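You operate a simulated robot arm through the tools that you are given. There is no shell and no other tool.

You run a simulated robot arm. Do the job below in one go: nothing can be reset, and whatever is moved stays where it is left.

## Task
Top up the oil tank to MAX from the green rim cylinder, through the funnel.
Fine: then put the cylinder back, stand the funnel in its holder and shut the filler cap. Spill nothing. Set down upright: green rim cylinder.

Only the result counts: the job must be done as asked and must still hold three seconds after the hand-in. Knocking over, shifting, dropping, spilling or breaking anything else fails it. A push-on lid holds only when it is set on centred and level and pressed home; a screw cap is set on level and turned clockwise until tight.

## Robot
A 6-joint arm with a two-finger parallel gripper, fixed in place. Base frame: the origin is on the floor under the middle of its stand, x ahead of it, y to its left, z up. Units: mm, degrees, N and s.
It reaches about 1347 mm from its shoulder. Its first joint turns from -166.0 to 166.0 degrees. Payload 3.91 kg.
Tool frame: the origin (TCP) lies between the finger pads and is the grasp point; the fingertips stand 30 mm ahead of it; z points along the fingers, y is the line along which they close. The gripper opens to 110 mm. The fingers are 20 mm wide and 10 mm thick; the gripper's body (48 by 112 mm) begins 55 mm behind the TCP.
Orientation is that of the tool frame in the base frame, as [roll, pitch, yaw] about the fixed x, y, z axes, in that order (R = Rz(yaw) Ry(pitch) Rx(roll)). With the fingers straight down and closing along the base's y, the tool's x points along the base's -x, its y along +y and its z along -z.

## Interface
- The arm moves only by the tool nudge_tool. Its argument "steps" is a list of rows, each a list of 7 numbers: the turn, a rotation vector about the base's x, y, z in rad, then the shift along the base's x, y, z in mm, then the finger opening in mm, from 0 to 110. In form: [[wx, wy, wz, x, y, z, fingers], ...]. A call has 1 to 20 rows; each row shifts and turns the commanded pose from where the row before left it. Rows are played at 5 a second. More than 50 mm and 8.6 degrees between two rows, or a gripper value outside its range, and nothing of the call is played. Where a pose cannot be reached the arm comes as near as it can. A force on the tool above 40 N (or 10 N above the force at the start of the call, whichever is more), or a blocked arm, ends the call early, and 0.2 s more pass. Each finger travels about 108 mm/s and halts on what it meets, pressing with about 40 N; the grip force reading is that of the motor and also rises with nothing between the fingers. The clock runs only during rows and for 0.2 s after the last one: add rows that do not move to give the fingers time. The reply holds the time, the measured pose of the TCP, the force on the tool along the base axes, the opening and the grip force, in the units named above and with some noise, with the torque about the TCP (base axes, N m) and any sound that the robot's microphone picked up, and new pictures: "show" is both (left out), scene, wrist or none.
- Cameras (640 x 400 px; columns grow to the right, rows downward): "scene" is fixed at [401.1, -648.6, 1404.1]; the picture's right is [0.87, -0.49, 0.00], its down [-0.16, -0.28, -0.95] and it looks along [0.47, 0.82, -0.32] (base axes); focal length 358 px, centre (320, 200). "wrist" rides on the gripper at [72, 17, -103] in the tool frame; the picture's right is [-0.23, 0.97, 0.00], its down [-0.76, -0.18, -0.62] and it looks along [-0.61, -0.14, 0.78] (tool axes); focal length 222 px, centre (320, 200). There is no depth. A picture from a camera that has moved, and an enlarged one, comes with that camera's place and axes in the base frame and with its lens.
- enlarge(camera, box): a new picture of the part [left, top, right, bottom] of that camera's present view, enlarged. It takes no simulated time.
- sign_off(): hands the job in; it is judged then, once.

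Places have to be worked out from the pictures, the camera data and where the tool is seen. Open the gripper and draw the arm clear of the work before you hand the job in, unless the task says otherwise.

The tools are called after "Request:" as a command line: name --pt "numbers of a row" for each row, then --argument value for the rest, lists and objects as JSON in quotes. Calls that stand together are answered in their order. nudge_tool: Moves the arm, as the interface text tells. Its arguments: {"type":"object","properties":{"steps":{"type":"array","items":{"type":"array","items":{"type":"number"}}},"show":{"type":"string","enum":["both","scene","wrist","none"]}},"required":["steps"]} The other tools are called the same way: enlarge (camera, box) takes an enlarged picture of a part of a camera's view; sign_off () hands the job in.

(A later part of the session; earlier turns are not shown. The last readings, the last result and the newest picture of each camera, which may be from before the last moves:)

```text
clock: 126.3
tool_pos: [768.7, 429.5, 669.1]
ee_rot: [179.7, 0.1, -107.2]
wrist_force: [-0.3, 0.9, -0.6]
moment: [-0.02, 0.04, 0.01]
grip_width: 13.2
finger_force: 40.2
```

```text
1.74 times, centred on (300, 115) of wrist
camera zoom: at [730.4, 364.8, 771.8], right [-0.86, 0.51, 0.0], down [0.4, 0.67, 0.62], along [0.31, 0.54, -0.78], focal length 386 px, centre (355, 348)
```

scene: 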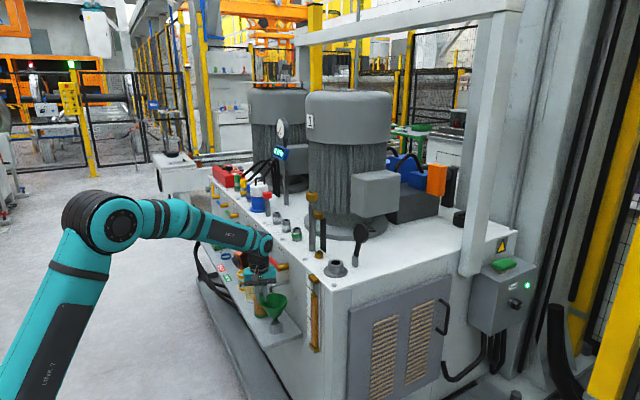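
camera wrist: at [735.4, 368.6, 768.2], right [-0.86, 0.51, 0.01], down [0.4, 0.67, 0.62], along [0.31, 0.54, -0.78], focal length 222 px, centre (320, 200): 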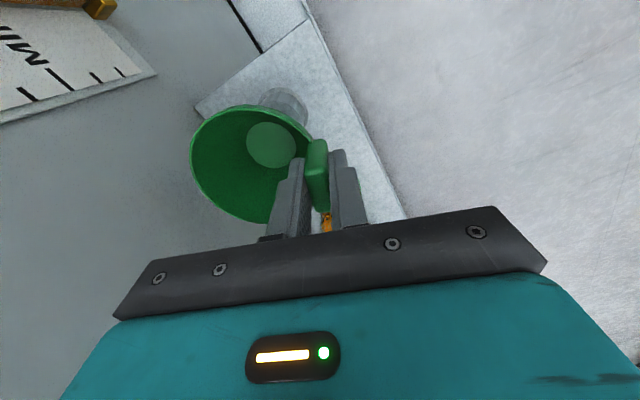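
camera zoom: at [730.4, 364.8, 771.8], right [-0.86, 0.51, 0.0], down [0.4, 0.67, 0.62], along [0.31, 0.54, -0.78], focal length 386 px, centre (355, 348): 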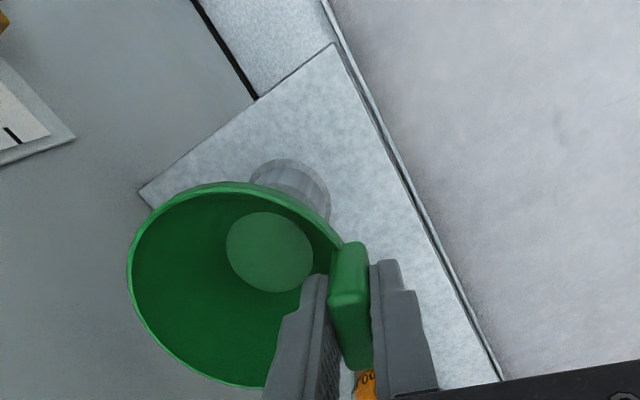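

With about 6.5 mm of height left, the stem tip projects onto the hole centre to within 1–2 mm. I'll trim (+1.2, −0.7) and lower into the holder.

Request:
nudge_tool --pt "0 0 0 1.2 -0.7 -2 2" --pt "0 0 0 0 0 -3 2" --pt "0 0 0 0 0 -3 2" --pt "0 0 0 0 0 -3 2" --pt "0 0 0 0 0 -3 2" --pt "0 0 0 0 0 0 2" --show "scene"

Request:
enlarge --camera "scene" --box '[268, 308, 290, 330]'

```text
clock: 127.7
tool_pos: [769.7, 429.9, 654.1]
ee_rot: [179.8, 0.1, -107.2]
wrist_force: [0.6, 0.1, -0.8]
moment: [0.03, 0.04, 0.01]
grip_width: 12.9
finger_force: 40.0
```

scene: 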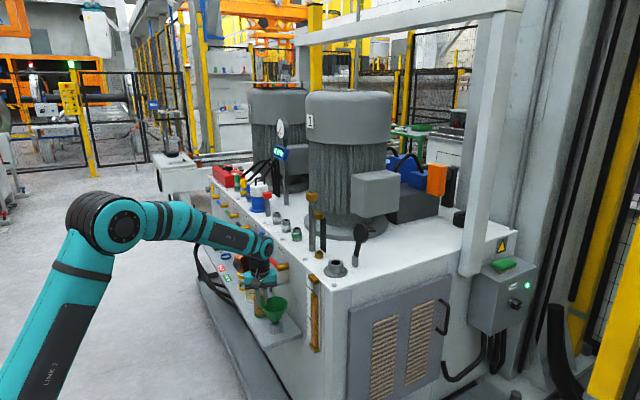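

```text
16.00 times, centred on (279, 319) of scene
camera zoom: at [401.1, -648.6, 1404.1], right [0.87, -0.49, 0.0], down [-0.16, -0.28, -0.95], along [0.47, 0.82, -0.32], focal length 5734 px, centre (976, -1704)
```

zoom: 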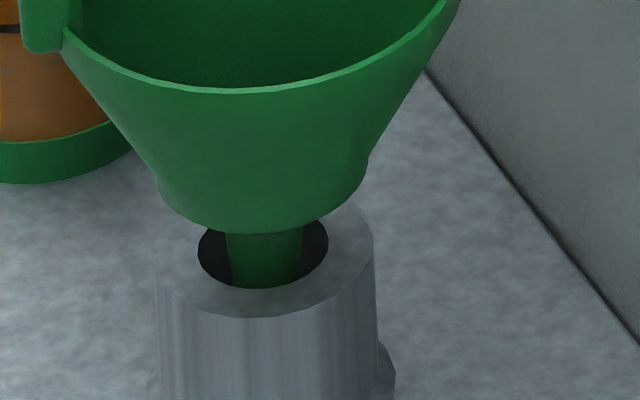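

The stem has entered the hole with no contact force. I'll continue down towards seating the shoulder on the ring.

Request:
nudge_tool --pt "0 0 0 0 0 -3 2" --pt "0 0 0 0 0 -3 2" --pt "0 0 0 0 0 -2 2" --pt "0 0 0 0 0 0 2" --show "scene"

Request:
enlarge --camera "scene" --box '[268, 308, 290, 330]'

```text
clock: 128.7
tool_pos: [769.1, 429.1, 646.2]
ee_rot: [179.8, 0.1, -107.4]
wrist_force: [0.0, -0.1, -0.9]
moment: [-0.02, 0.02, 0.03]
grip_width: 13.0
finger_force: 40.2
```

scene: 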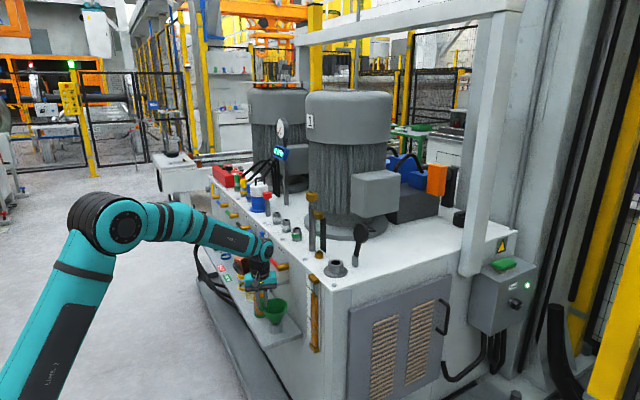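

```text
16.00 times, centred on (279, 319) of scene
camera zoom: at [401.1, -648.6, 1404.1], right [0.87, -0.49, 0.0], down [-0.16, -0.28, -0.95], along [0.47, 0.82, -0.32], focal length 5734 px, centre (976, -1704)
```

zoom: 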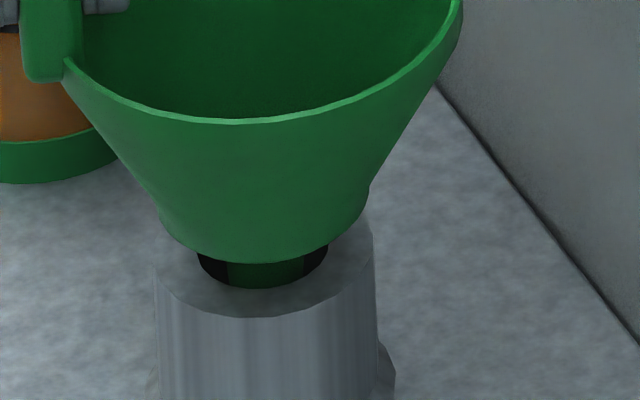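

Clear so far, with about 12 mm to go by the picture. I'll lower further in small steps, watching for contact.

Request:
nudge_tool --pt "0 0 0 0 0 -2 2" --pt "0 0 0 0 0 -2 2" --pt "0 0 0 0 0 -2 2" --pt "0 0 0 0 0 -1 2" --pt "0 0 0 0 0 -1 2" --pt "0 0 0 0 0 0 2" --show "none"

Request:
enlarge --camera "scene" --box '[268, 308, 290, 330]'

```text
clock: 130.1
tool_pos: [768.7, 428.1, 637.8]
ee_rot: [179.8, 0.2, -107.3]
wrist_force: [0.2, 0.3, -0.8]
moment: [-0.01, 0.01, 0.0]
grip_width: 13.0
finger_force: 40.5
```

```text
16.00 times, centred on (279, 319) of scene
camera zoom: at [401.1, -648.6, 1404.1], right [0.87, -0.49, 0.0], down [-0.16, -0.28, -0.95], along [0.47, 0.82, -0.32], focal length 5734 px, centre (976, -1704)
```

zoom: 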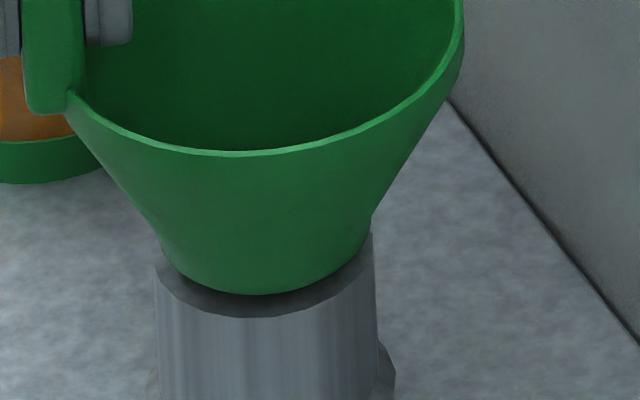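

About 4–5 mm remain. I'll go down in 1 mm steps.

Request:
nudge_tool --pt "0 0 0 0 0 -1 2" --pt "0 0 0 0 0 -1 2" --pt "0 0 0 0 0 -1 2" --pt "0 0 0 0 0 0 2" --show "none"

Request:
enlarge --camera "scene" --box '[268, 308, 290, 330]'

```text
clock: 131.1
tool_pos: [768.9, 428.1, 634.7]
ee_rot: [179.9, 0.1, -107.3]
wrist_force: [-0.4, 0.9, -0.7]
moment: [-0.01, 0.0, 0.0]
grip_width: 13.0
finger_force: 40.4
```

```text
16.00 times, centred on (279, 319) of scene
camera zoom: at [401.1, -648.6, 1404.1], right [0.87, -0.49, 0.0], down [-0.16, -0.28, -0.95], along [0.47, 0.82, -0.32], focal length 5734 px, centre (976, -1704)
```

zoom: 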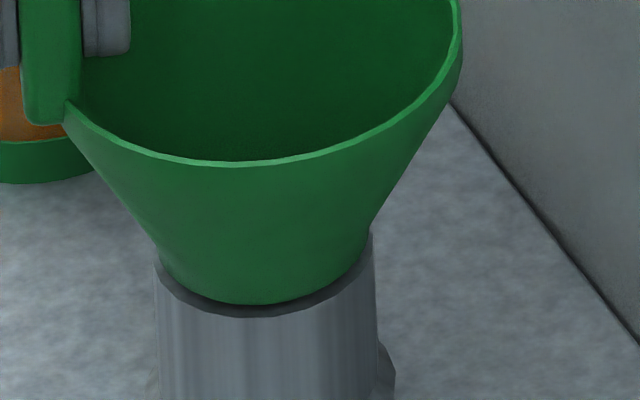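

Almost seated. I'll keep lowering in half-millimetre steps until contact shows.

Request:
nudge_tool --pt "0 0 0 0 0 -0.7 2" --pt "0 0 0 0 0 -0.7 2" --pt "0 0 0 0 0 -0.6 2" --pt "0 0 0 0 0 0 2" --show "none"

Request:
enlarge --camera "scene" --box '[268, 308, 290, 330]'

```text
clock: 132.1
tool_pos: [769.8, 430.1, 632.3]
ee_rot: [179.8, 0.1, -107.3]
wrist_force: [0.1, -0.7, 0.0]
moment: [-0.02, 0.03, -0.03]
grip_width: 13.1
finger_force: 40.2
```

```text
16.00 times, centred on (279, 319) of scene
camera zoom: at [401.1, -648.6, 1404.1], right [0.87, -0.49, 0.0], down [-0.16, -0.28, -0.95], along [0.47, 0.82, -0.32], focal length 5734 px, centre (976, -1704)
```

zoom: 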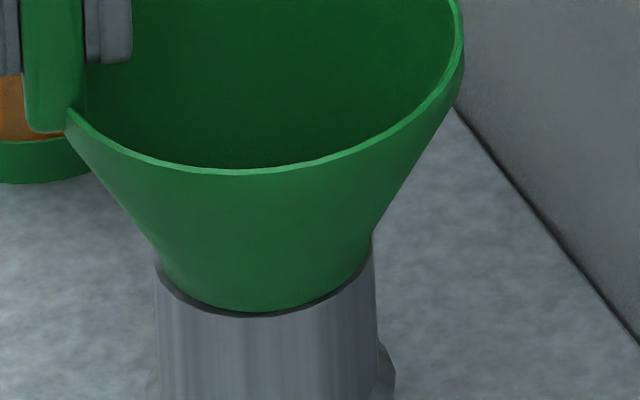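

Force is near zero, so contact is imminent. Two more half-millimetre steps.

Request:
nudge_tool --pt "0 0 0 0 0 -0.5 2" --pt "0 0 0 0 0 -0.5 2" --pt "0 0 0 0 0 0 2" --show "none"

```text
clock: 132.9
tool_pos: [769.0, 427.7, 631.2]
ee_rot: [179.7, 0.1, -107.3]
wrist_force: [-0.1, 0.5, 0.2]
moment: [0.02, 0.05, -0.01]
grip_width: 13.1
finger_force: 40.1
```

Still no clear load, so I'll step down once more by a millimetre.

Request:
nudge_tool --pt "0 0 0 0 0 -0.5 2" --pt "0 0 0 0 0 -0.5 2" --pt "0 0 0 0 0 0 2" --show "none"

Request:
enlarge --camera "scene" --box '[255, 285, 300, 335]'

```text
clock: 133.7
tool_pos: [769.7, 429.5, 630.3]
ee_rot: [179.7, 0.1, -107.3]
wrist_force: [-1.4, -0.5, 7.0]
moment: [-0.23, -0.24, -0.02]
grip_width: 13.1
finger_force: 40.2
```

```text
8.00 times, centred on (278, 310) of scene
camera zoom: at [401.1, -648.6, 1404.1], right [0.87, -0.49, 0.0], down [-0.16, -0.28, -0.95], along [0.47, 0.82, -0.32], focal length 2867 px, centre (660, -680)
```

zoom: 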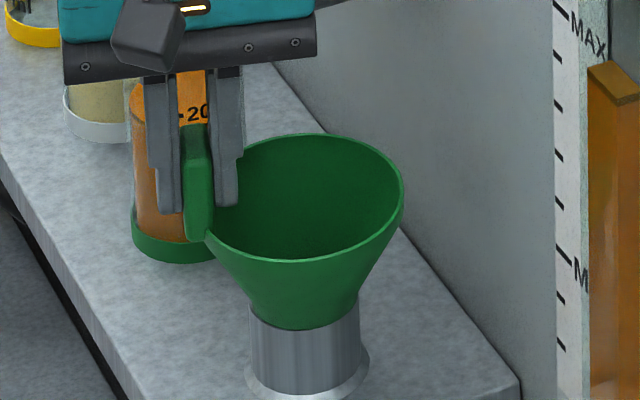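

Contact at +7 N: the shoulder is seated on the ring. I'll open the fingers gradually and check that the funnel stays put.

Request:
nudge_tool --pt "0 0 0 0 0 0.3 14" --pt "0 0 0 0 0 0 18" --pt "0 0 0 0 0 0 26" --pt "0 0 0 0 0 0 40" --pt "0 0 0 0 0 0 40" --pt "0 0 0 0 0 0 40" --show "both"

Request:
enlarge --camera "scene" --box '[255, 285, 300, 335]'

Request:
enlarge --camera "wrist" --box '[160, 40, 440, 230]'

```text
clock: 135.1
tool_pos: [770.0, 430.4, 630.9]
ee_rot: [179.8, 0.1, -107.4]
wrist_force: [-0.2, 0.4, 0.4]
moment: [-0.02, -0.01, -0.03]
grip_width: 40.1
finger_force: 0.1
camera wrist: at [731.6, 364.2, 734.4], right [-0.86, 0.51, 0.0], down [0.4, 0.67, 0.62], along [0.31, 0.54, -0.78], focal length 222 px, centre (320, 200)
```

scene: 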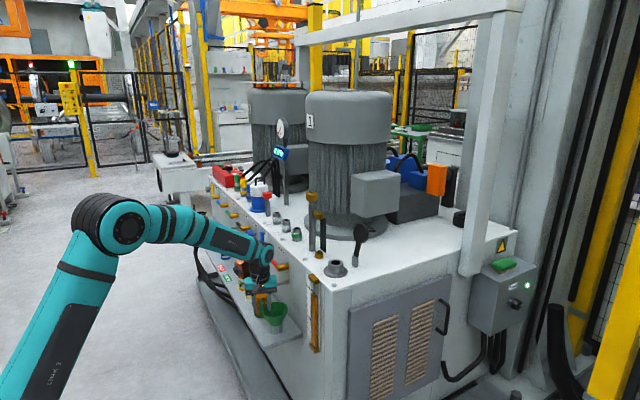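
wrist: 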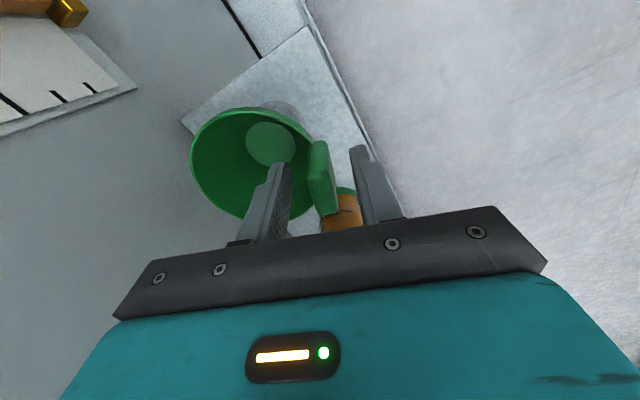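

```text
8.00 times, centred on (278, 310) of scene
camera zoom: at [401.1, -648.6, 1404.1], right [0.87, -0.49, 0.0], down [-0.16, -0.28, -0.95], along [0.47, 0.82, -0.32], focal length 2867 px, centre (660, -680)
```

zoom: 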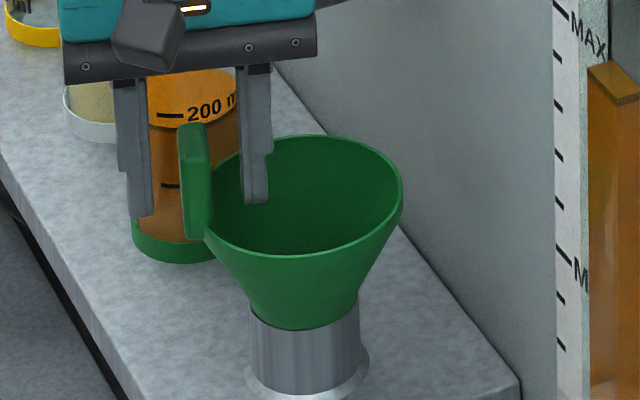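

```text
2.11 times, centred on (300, 135) of wrist
camera zoom: at [731.6, 364.2, 734.4], right [-0.86, 0.51, 0.0], down [0.4, 0.67, 0.62], along [0.31, 0.54, -0.78], focal length 468 px, centre (362, 337)
```

zoom: 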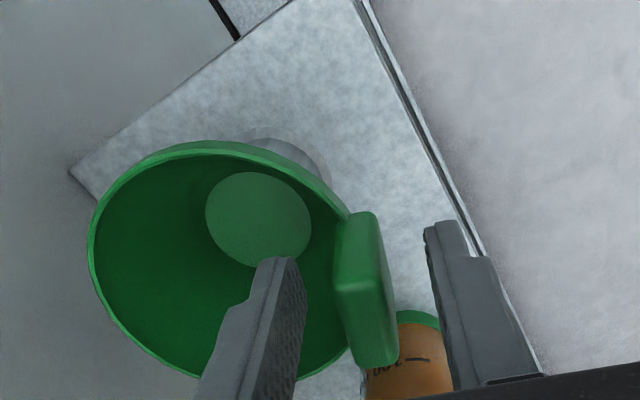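

The funnel stands level in its holder by itself. I'll raise the gripper straight up clear of it.

Request:
nudge_tool --pt "0 0 0 0 0 10 40" --pt "0 0 0 0 0 25 40" --pt "0 0 0 0 0 40 40" --pt "0 0 0 0 0 48 40" --pt "0 0 0 0 0 48 40" --pt "0 0 0 0 0 48 40" --pt "0 0 0 0 0 48 40" --pt "0 0 0 0 0 48 40" --pt "0 0 0 0 0 48 40" --pt "0 0 0 0 0 40 40" --pt "0 0 0 20 -20 10 40" --pt "0 0 0 30 -30 0 40" --pt "0 0 0 30 -30 0 40" --pt "0 0 0 30 -30 0 40" --pt "0 0 0 30 -30 0 40" --pt "0 0 0 30 -30 0 40" --pt "0 0 0 30 -30 0 40" --pt "0 0 0 20 -20 0 40" --pt "0 0 0 10 -10 0 40" --pt "0 0 0 0 0 0 40" --show "both"

Request:
enlarge --camera "scene" --box '[310, 200, 400, 290]'

Request:
enlarge --camera "wrist" --box '[100, 0, 400, 220]'

Request:
enlarge --camera "scene" --box '[230, 250, 310, 345]'

```text
clock: 139.3
tool_pos: [999.2, 198.8, 1043.7]
ee_rot: [179.8, 0.1, -107.2]
wrist_force: [-0.1, 0.3, -0.1]
moment: [0.03, 0.0, -0.01]
grip_width: 40.0
finger_force: 0.0
camera wrist: at [962.0, 133.7, 1147.3], right [-0.86, 0.51, 0.0], down [0.4, 0.67, 0.62], along [0.31, 0.54, -0.78], focal length 222 px, centre (320, 200)
```

scene: 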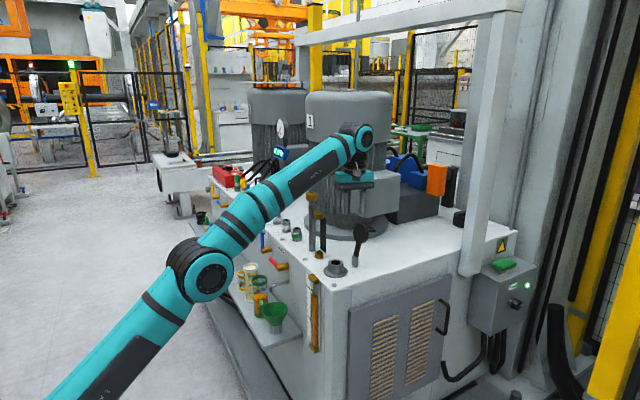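
wrist: 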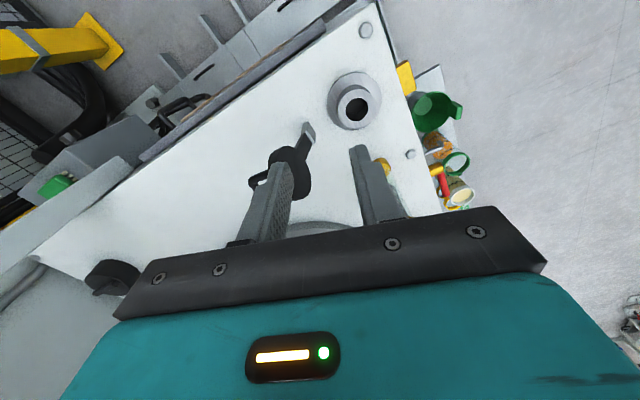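

```text
4.44 times, centred on (355, 245) of scene
camera zoom: at [401.1, -648.6, 1404.1], right [0.87, -0.49, 0.0], down [-0.16, -0.28, -0.95], along [0.47, 0.82, -0.32], focal length 1593 px, centre (164, 0)
```

zoom: 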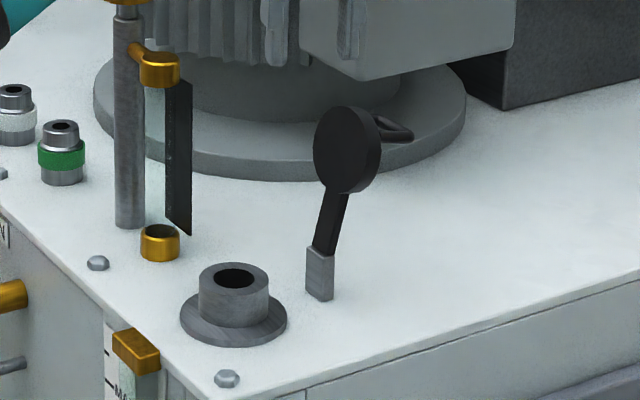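

```text
1.82 times, centred on (250, 110) of wrist
camera zoom: at [962.0, 133.7, 1147.3], right [-0.86, 0.51, 0.0], down [0.4, 0.67, 0.62], along [0.31, 0.54, -0.78], focal length 404 px, centre (447, 364)
```

zoom: 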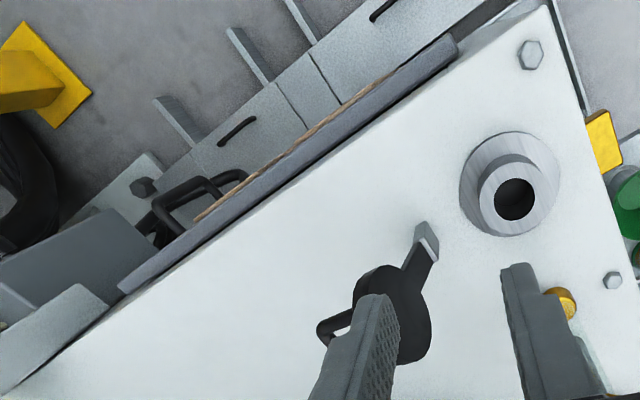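

```text
4.21 times, centred on (270, 298) of scene
camera zoom: at [401.1, -648.6, 1404.1], right [0.87, -0.49, 0.0], down [-0.16, -0.28, -0.95], along [0.47, 0.82, -0.32], focal length 1509 px, centre (530, -210)
```

zoom: 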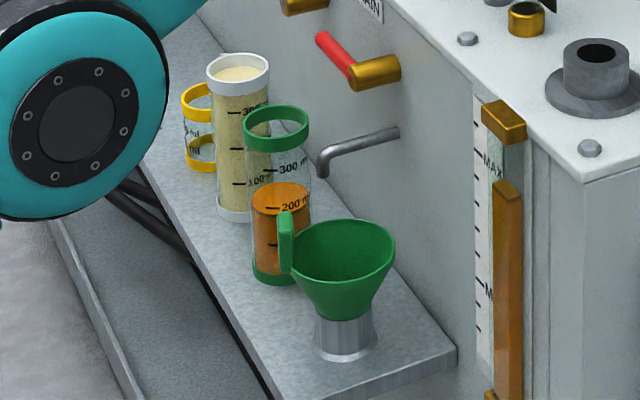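

The funnel stands upright in the holder. Now the hinged cap: it stands open just past vertical on a hinge block on the +x side of the filler neck. I'll zoom in on it from both cameras.

Request:
enlarge --camera "scene" --box '[330, 220, 375, 275]'

Request:
enlarge --camera "wrist" --box '[235, 60, 395, 200]'

```text
7.27 times, centred on (352, 248) of scene
camera zoom: at [401.1, -648.6, 1404.1], right [0.87, -0.49, 0.0], down [-0.16, -0.28, -0.95], along [0.47, 0.82, -0.32], focal length 2607 px, centre (84, -146)
```

zoom: 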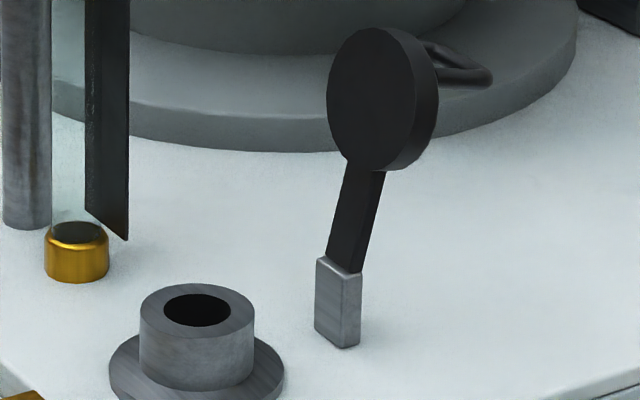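

```text
2.86 times, centred on (315, 130) of wrist
camera zoom: at [962.0, 133.7, 1147.3], right [-0.86, 0.51, 0.0], down [0.4, 0.67, 0.62], along [0.31, 0.54, -0.78], focal length 635 px, centre (334, 400)
```

zoom: 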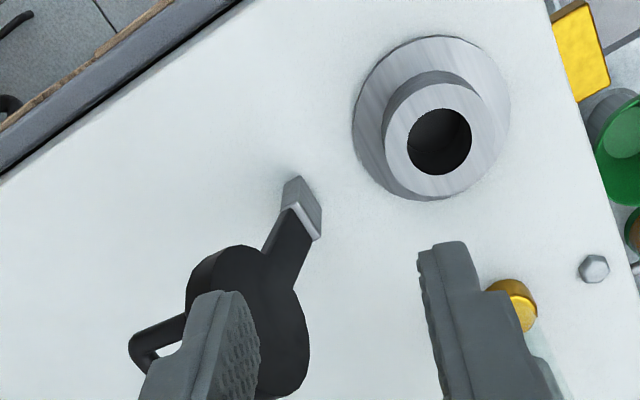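

The hinge block is near (1042, 243, 832), the neck top near (966, 241, 830), and the cap disc centre near (1061, 245, 912), leaning about 14° past vertical with its handle on the +x side. I'll push it shut from behind with closed fingers reaching in from the −y side, and I begin by turning the tool to the needed yaw in free space.

Request:
nudge_tool --pt "0 0 -0.1393 3.7 -9.9 0 30" --pt "0 0 -0.1393 3.7 -9.9 0 20" --pt "0 0 -0.1393 3.7 -9.9 0 10" --pt "0 0 -0.1393 3.7 -9.9 0 0" --pt "0 0 -0.1393 3.7 -9.9 0 0" --pt "0 0 -0.1393 3.7 -9.9 0 0" --pt "0 0 -0.1393 3.7 -9.9 0 0" --pt "0 0 -0.1393 3.7 -9.9 0 0" --pt "0 0 -0.1393 3.7 -9.9 0 0" --pt "0 0 -0.1393 3.7 -9.9 0 0" --pt "0 0 -0.1393 3.7 -9.9 0 0" --pt "0 0 0 0 0 0 0" --show "both"

```text
clock: 141.9
tool_pos: [1033.4, 88.9, 1029.3]
ee_rot: [179.8, -0.1, 164.7]
wrist_force: [-0.6, -0.2, -0.1]
moment: [-0.01, -0.01, 0.0]
grip_width: 0.2
finger_force: 38.1
out of reach, approached as far as the arm can: row 6, 9, 11
camera wrist: at [967.4, 123.1, 1133.0], right [0.47, 0.88, 0.0], down [0.69, -0.37, 0.62], along [0.55, -0.29, -0.78], focal length 222 px, centre (320, 200)
```

scene: 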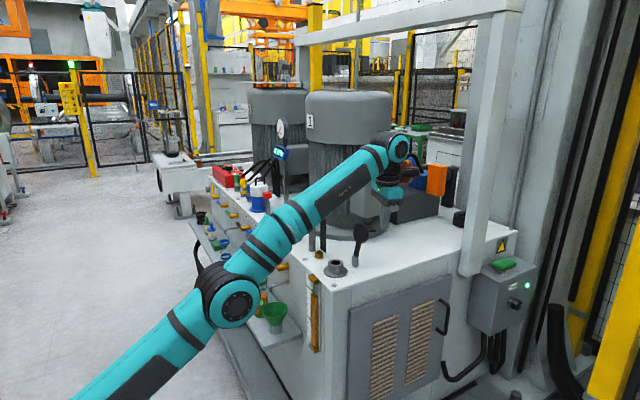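
wrist: 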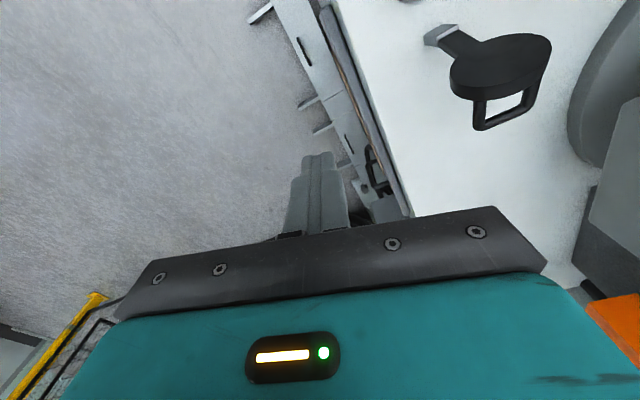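

The arm nearly reached its extension limit at that height, but the yaw is right and lower positions are closer. This view shows the cap's handle loop clearly, so I'll enlarge it.

Request:
enlarge --camera "wrist" --box '[400, 0, 600, 160]'

Request:
enlarge --camera "scene" --box '[325, 215, 385, 290]'

```text
2.50 times, centred on (500, 80) of wrist
camera zoom: at [967.4, 123.1, 1133.0], right [0.47, 0.88, 0.0], down [0.69, -0.37, 0.62], along [0.55, -0.29, -0.78], focal length 555 px, centre (-130, 500)
```

zoom: 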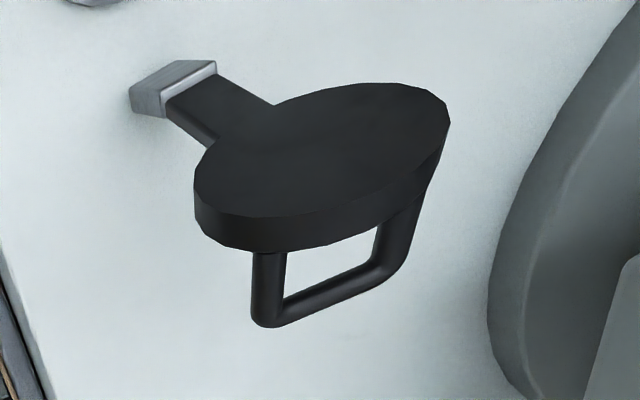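

```text
5.33 times, centred on (355, 252) of scene
camera zoom: at [401.1, -648.6, 1404.1], right [0.87, -0.49, 0.0], down [-0.16, -0.28, -0.95], along [0.47, 0.82, -0.32], focal length 1912 px, centre (133, -80)
```

zoom: 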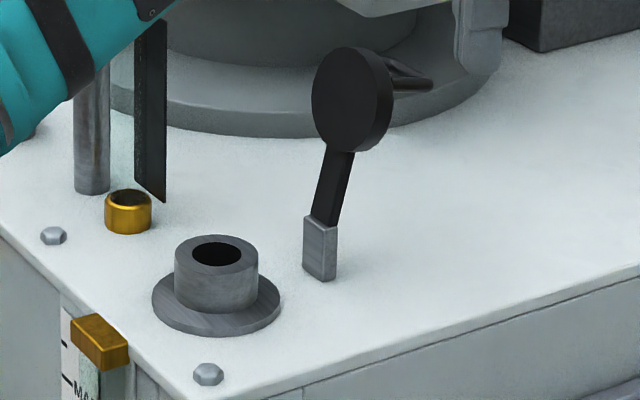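

The cap geometry is clear: disc centre near (1062, 246, 911), pivot near (1042, 241, 837), and handle crossbar along y near (1109, 240, 923). I'll straddle the cap from the −y side, one finger behind the handle to push and one in front to catch, and swing it down under control. First I reorient the tool to yaw 90 in free space.

Request:
nudge_tool --pt "0 0 -0.1449 -3.7 -7.7 -5.4 0" --pt "0 0 -0.1449 -3.7 -7.7 -5.4 0" --pt "0 0 -0.1449 -3.7 -7.7 -5.4 0" --pt "0 0 -0.1449 -3.7 -7.7 -5.4 0" --pt "0 0 -0.1449 -3.7 -7.7 -5.4 0" --pt "0 0 -0.1449 -3.7 -7.7 -5.4 0" --pt "0 0 -0.1449 -3.7 -7.7 -5.4 0" --pt "0 0 -0.1449 -3.7 -7.7 -5.4 0" --pt "0 0 -0.1449 -3.7 -7.7 -5.4 0" --pt "0 0 0 0 0 0 0" --show "none"

```text
clock: 144.1
tool_pos: [1000.4, 20.8, 981.6]
ee_rot: [179.8, 0.1, 90.2]
wrist_force: [-0.5, -0.1, -0.1]
moment: [0.0, 0.01, 0.01]
grip_width: 0.0
finger_force: 37.6
```

Yaw is 90° with no limit warnings. Now I'll rotate the tool to point along +y while moving to about (1091, 42, 933), still outside the tank edge.

Request:
nudge_tool --pt "0.1428 0 0 8.3 2 -4.4 0" --pt "0.1428 0 0 8.3 2 -4.4 0" --pt "0.1428 0 0 8.3 2 -4.4 10" --pt "0.1428 0 0 8.3 2 -4.4 20" --pt "0.1428 0 0 8.3 2 -4.4 30" --pt "0.1428 0 0 8.3 2 -4.4 40" --pt "0.1428 0 0 8.3 2 -4.4 50" --pt "0.1428 0 0 8.3 2 -4.4 60" --pt "0.1428 0 0 8.3 2 -4.4 66" --pt "0.1428 0 0 8.3 2 -4.4 66" --pt "0.1428 0 0 8.3 2 -4.4 66" --pt "0 0.1309 0 0 0 0 66" --pt "0 0.1309 0 0 0 0 66" --pt "0 0 0 0 0 0 66" --show "both"

Request:
enlarge --camera "scene" --box '[300, 190, 440, 300]'

Request:
enlarge --camera "wrist" --box '[160, 0, 480, 230]'

```text
clock: 147.1
tool_pos: [1091.1, 41.6, 932.7]
ee_rot: [-90.5, -75.1, 0.3]
wrist_force: [0.4, 0.4, -0.3]
moment: [0.0, 0.03, 0.05]
grip_width: 66.3
finger_force: 0.1
camera wrist: at [1125.3, -62.3, 999.1], right [0.88, 0.0, -0.47], down [-0.37, -0.62, -0.69], along [-0.29, 0.78, -0.55], focal length 222 px, centre (320, 200)
```

scene: 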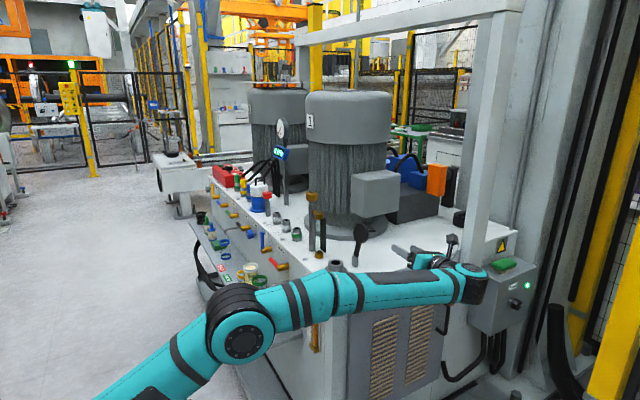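
wrist: 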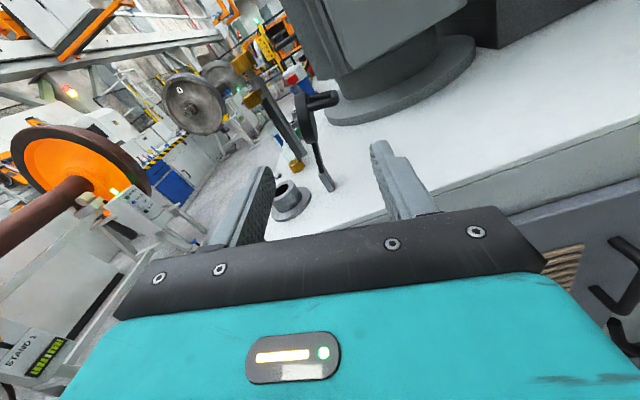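

```text
3.64 times, centred on (370, 245) of scene
camera zoom: at [401.1, -648.6, 1404.1], right [0.87, -0.49, 0.0], down [-0.16, -0.28, -0.95], along [0.47, 0.82, -0.32], focal length 1303 px, centre (138, 36)
```

zoom: 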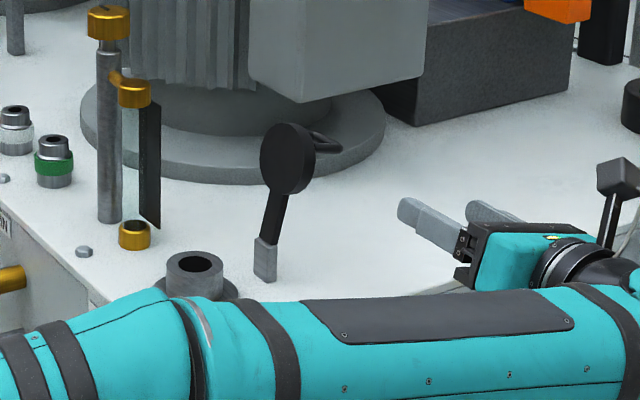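

```text
1.74 times, centred on (320, 115) of wrist
camera zoom: at [1125.3, -62.3, 999.1], right [0.88, 0.0, -0.47], down [-0.37, -0.62, -0.69], along [-0.29, 0.78, -0.55], focal length 386 px, centre (320, 348)
```

zoom: 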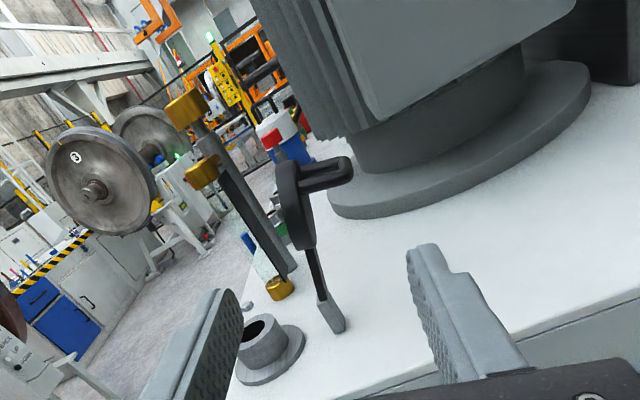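

The view from the −y side confirms the geometry: the handle end is near (1105, 218, 926), and the fingers (66 mm apart) will pass with about 10 mm clearance on each side of the cap. I'll advance in +y to y≈150 and check.

Request:
nudge_tool --pt "0 0 0 0 12 0 66" --pt "0 0 0 0 22 0 66" --pt "0 0 0 0 28 0 66" --pt "0 0 0 0 26 0 66" --pt "0 0 0 0 14 0 66" --pt "0 0 0 0 6 0 66" --pt "0 0 0 0 0 0 66" --show "both"

Request:
enlarge --camera "wrist" --box '[200, 60, 440, 230]'

Request:
enlarge --camera "scene" --box '[310, 190, 420, 290]'

```text
clock: 148.7
tool_pos: [1091.4, 149.1, 933.1]
ee_rot: [-90.6, -75.1, 0.3]
wrist_force: [-1.0, 0.4, 0.0]
moment: [0.0, 0.0, 0.0]
grip_width: 66.2
finger_force: 0.1
camera wrist: at [1125.4, 45.8, 999.6], right [0.88, 0.0, -0.47], down [-0.37, -0.62, -0.69], along [-0.29, 0.78, -0.55], focal length 222 px, centre (320, 200)
```

scene: 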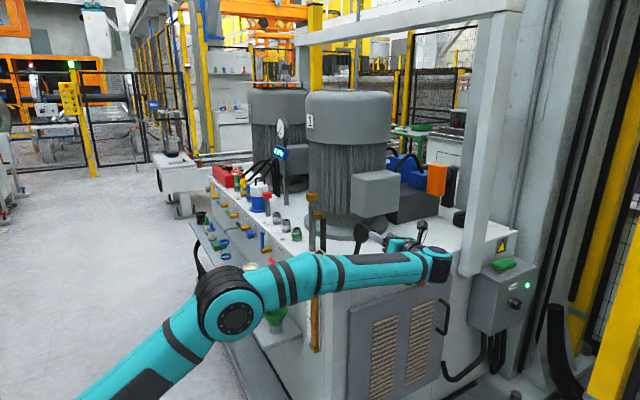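
wrist: 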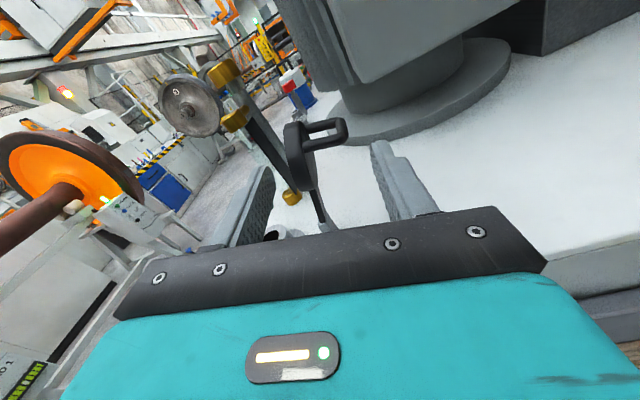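

```text
2.35 times, centred on (320, 145) of wrist
camera zoom: at [1125.4, 45.8, 999.6], right [0.88, 0.0, -0.47], down [-0.37, -0.62, -0.69], along [-0.29, 0.78, -0.55], focal length 523 px, centre (320, 329)
```

zoom: 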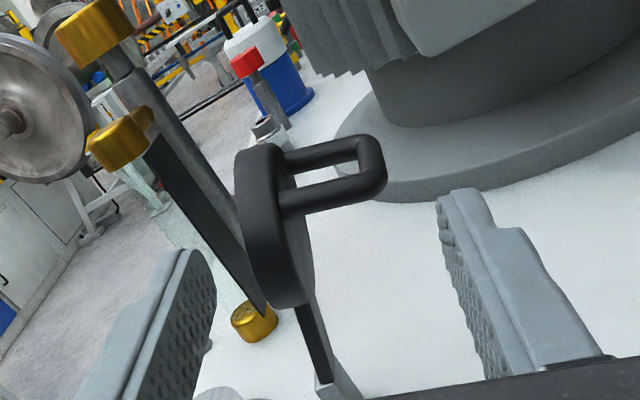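

```text
4.00 times, centred on (365, 240) of scene
camera zoom: at [401.1, -648.6, 1404.1], right [0.87, -0.49, 0.0], down [-0.16, -0.28, -0.95], along [0.47, 0.82, -0.32], focal length 1434 px, centre (140, 40)
```

zoom: 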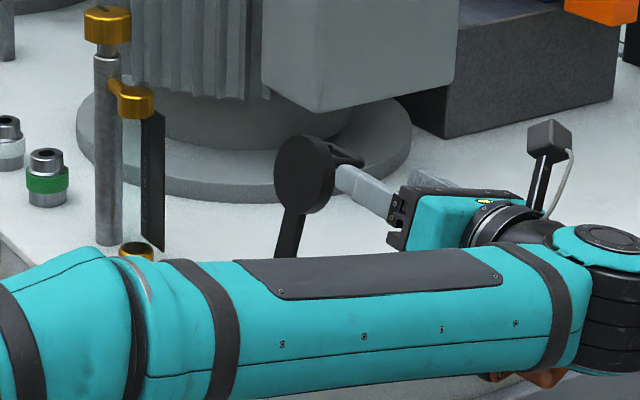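

The cap and handle sit between the fingers, slightly off-centre. I'll shift 4 mm, open to 76 mm for margin, and advance to y≈197.

Request:
nudge_tool --pt "0 0 0 -3.9 0 1 76" --pt "0 0 0 0 8 0 76" --pt "0 0 0 0 15 0 76" --pt "0 0 0 0 15 0 76" --pt "0 0 0 0 8 0 76" --pt "0 0 0 0 2 0 76" --pt "0 0 0 0 0 0 76" --show "both"

Request:
enlarge --camera "wrist" --box '[160, 40, 480, 230]'

Request:
enlarge --camera "scene" --box '[310, 190, 420, 290]'

```text
clock: 150.3
tool_pos: [1087.6, 198.4, 933.9]
ee_rot: [-90.7, -75.3, 0.4]
wrist_force: [0.1, 0.0, -0.3]
moment: [-0.02, 0.02, 0.01]
grip_width: 76.2
finger_force: 0.0
camera wrist: at [1121.8, 93.8, 1000.7], right [0.88, 0.0, -0.47], down [-0.37, -0.62, -0.69], along [-0.29, 0.78, -0.55], focal length 222 px, centre (320, 200)
```

scene: 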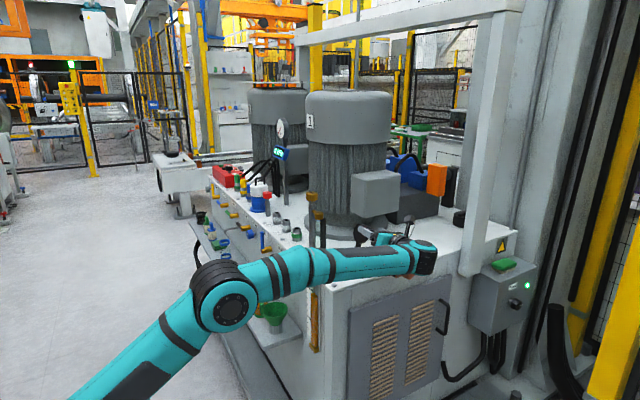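
wrist: 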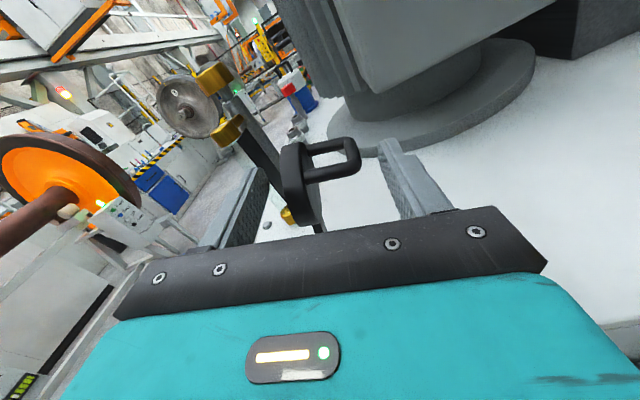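

```text
2.00 times, centred on (320, 135) of wrist
camera zoom: at [1121.8, 93.8, 1000.7], right [0.88, 0.0, -0.47], down [-0.37, -0.62, -0.69], along [-0.29, 0.78, -0.55], focal length 444 px, centre (320, 330)
```

zoom: 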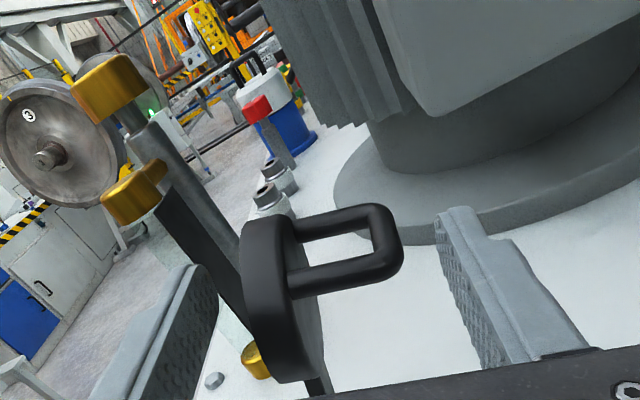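

```text
4.00 times, centred on (365, 240) of scene
camera zoom: at [401.1, -648.6, 1404.1], right [0.87, -0.49, 0.0], down [-0.16, -0.28, -0.95], along [0.47, 0.82, -0.32], focal length 1434 px, centre (140, 40)
```

zoom: 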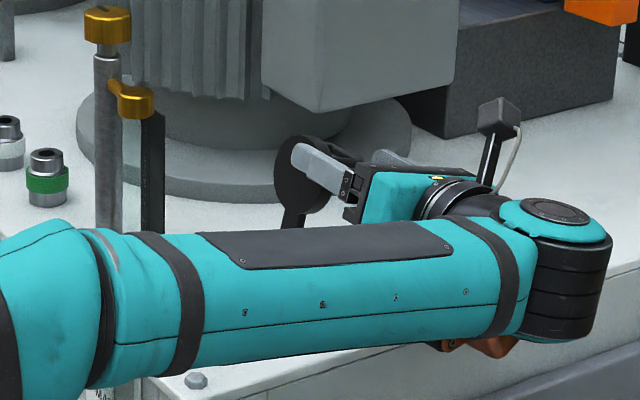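

The fingers straddle the cap and handle with about 14 mm of play each way, overlapping about 10 mm in y. I'll now swing the tool about the hinge axis to carry the cap past vertical, in small steps.

Request:
nudge_tool --pt "0 -0.0436 0 -4.35 0 1.8 76" --pt "0 -0.0436 0 -4.35 0 1.8 76" --pt "0 -0.0436 0 -4.45 0 1.45 76" --pt "0 -0.0436 0 -4.45 0 1.45 76" --pt "0 -0.0436 0 -4.55 0 1.0 76" --pt "0 -0.0436 0 -4.55 0 1.0 76" --pt "0 -0.0436 0 -4.65 0 0.6 76" --pt "0 -0.0436 0 -4.65 0 0.6 76" --pt "0 -0.0436 0 -4.65 0 0.25 76" --pt "0 -0.0436 0 -4.65 0 0.25 76" --pt "0 0 0 0 0 0 76" --show "both"

Request:
enlarge --camera "wrist" --box '[160, 40, 480, 230]'

Request:
enlarge --camera "scene" --box '[310, 190, 420, 290]'

```text
clock: 152.7
tool_pos: [1041.5, 197.0, 944.0]
ee_rot: [90.4, -79.9, 179.5]
wrist_force: [-0.9, -0.2, -0.3]
moment: [0.02, 0.01, 0.0]
grip_width: 75.9
finger_force: 0.1
camera wrist: at [1045.0, 93.6, 1019.0], right [1.0, 0.0, -0.05], down [-0.04, -0.62, -0.78], along [-0.03, 0.78, -0.62], focal length 222 px, centre (320, 200)
```

scene: 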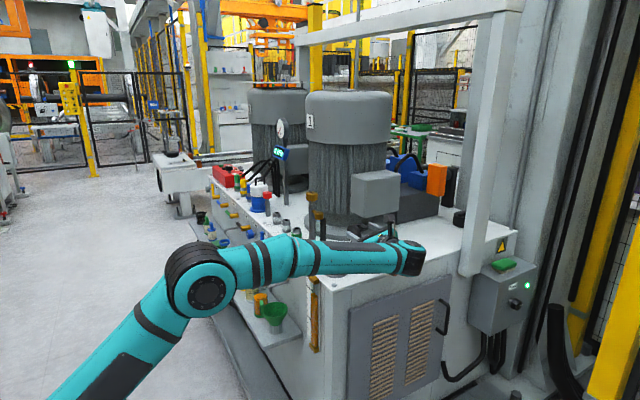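
wrist: 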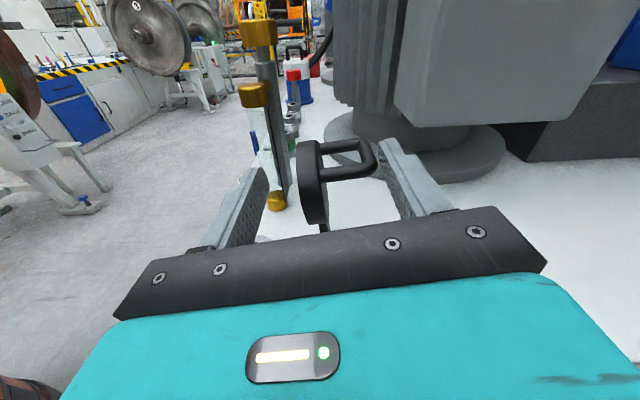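

```text
2.00 times, centred on (320, 135) of wrist
camera zoom: at [1045.0, 93.6, 1019.0], right [1.0, 0.0, -0.05], down [-0.04, -0.62, -0.78], along [-0.03, 0.78, -0.62], focal length 444 px, centre (320, 330)
```

zoom: 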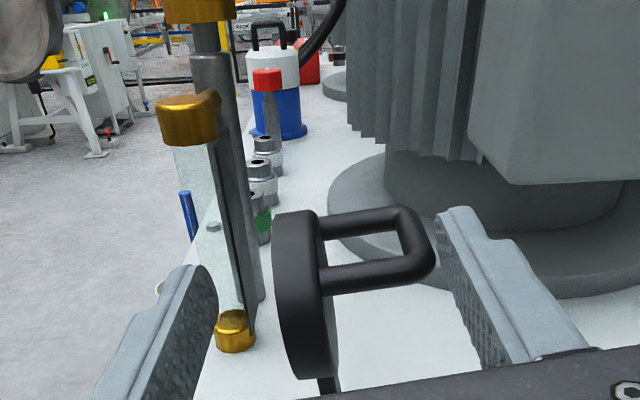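

```text
4.00 times, centred on (365, 240) of scene
camera zoom: at [401.1, -648.6, 1404.1], right [0.87, -0.49, 0.0], down [-0.16, -0.28, -0.95], along [0.47, 0.82, -0.32], focal length 1434 px, centre (140, 40)
```

zoom: 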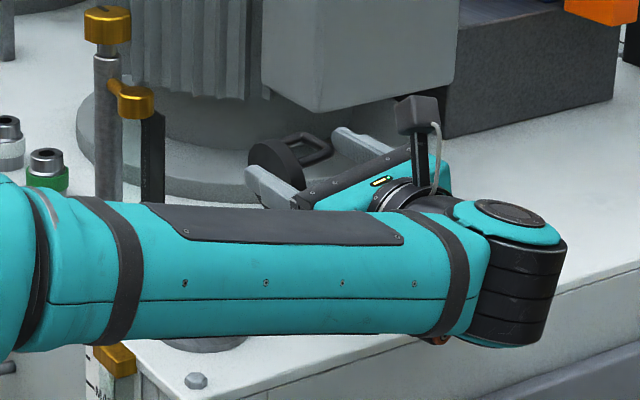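

The cap is now carried to about vertical with the handle against the rear finger, and forces are negligible. I'll continue the swing to 45°.

Request:
nudge_tool --pt "0 -0.0436 0 -4.65 0 -0.2 76" --pt "0 -0.0436 0 -4.65 0 -0.2 76" --pt "0 -0.0436 0 -4.65 0 -0.6 76" --pt "0 -0.0436 0 -4.65 0 -0.6 76" --pt "0 -0.0436 0 -4.6 0 -1.0 76" --pt "0 -0.0436 0 -4.6 0 -1.0 76" --pt "0 -0.0436 0 -4.45 0 -1.4 76" --pt "0 -0.0436 0 -4.45 0 -1.4 76" --pt "0 0 0 0 0 0 76" --pt "0 0 0 0 0 0 76" --show "both"

Request:
enlarge --camera "wrist" --box '[160, 40, 480, 230]'

Request:
enlarge --camera "scene" --box '[310, 190, 420, 290]'

```text
clock: 154.9
tool_pos: [1005.3, 197.0, 938.4]
ee_rot: [90.0, -59.8, 180.0]
wrist_force: [-0.1, -0.1, -0.2]
moment: [0.0, -0.04, 0.03]
grip_width: 76.2
finger_force: 0.1
camera wrist: at [982.2, 93.8, 1008.9], right [0.96, 0.0, 0.29], down [0.23, -0.62, -0.75], along [0.19, 0.78, -0.6], focal length 222 px, centre (320, 200)
```

scene: 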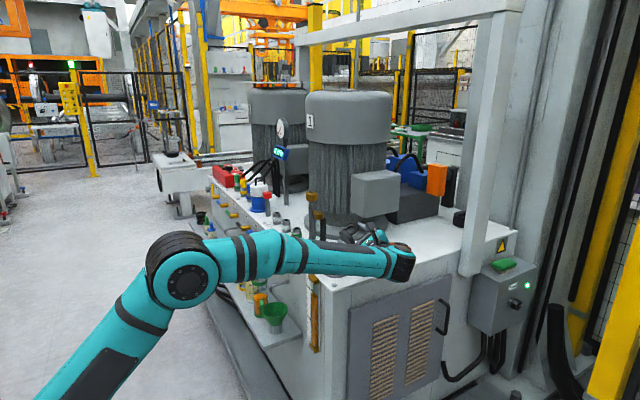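
wrist: 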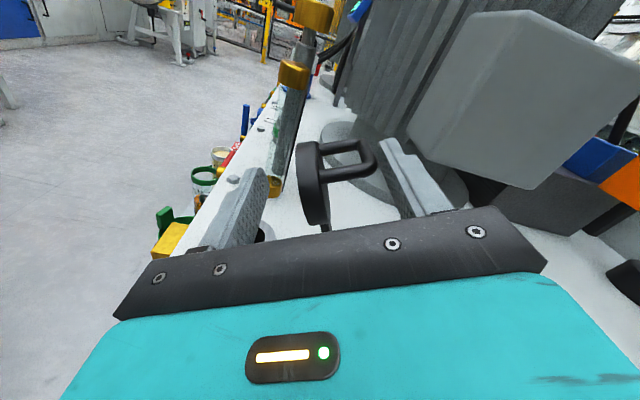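

```text
2.00 times, centred on (320, 135) of wrist
camera zoom: at [982.2, 93.8, 1008.9], right [0.96, 0.0, 0.29], down [0.23, -0.62, -0.75], along [0.19, 0.78, -0.6], focal length 444 px, centre (320, 330)
```

zoom: 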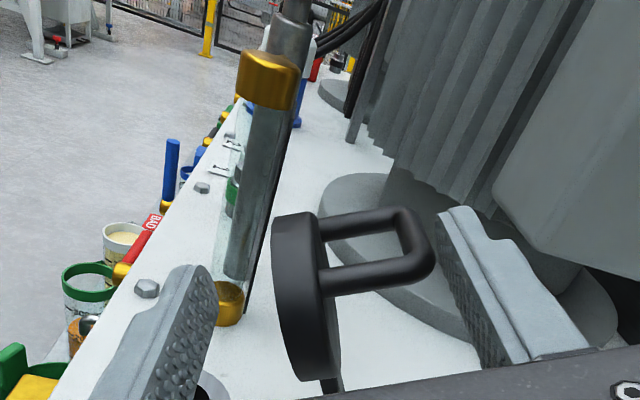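

```text
4.00 times, centred on (365, 240) of scene
camera zoom: at [401.1, -648.6, 1404.1], right [0.87, -0.49, 0.0], down [-0.16, -0.28, -0.95], along [0.47, 0.82, -0.32], focal length 1434 px, centre (140, 40)
```

zoom: 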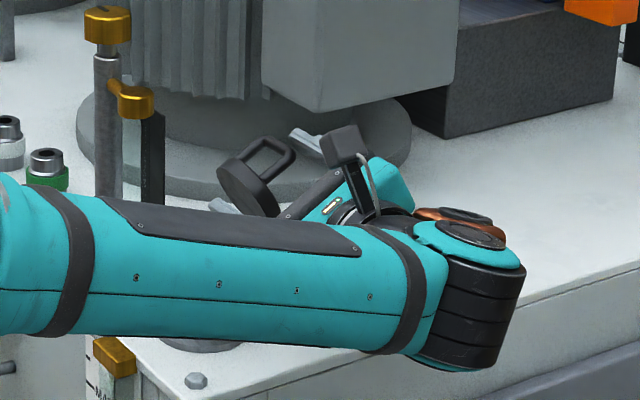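

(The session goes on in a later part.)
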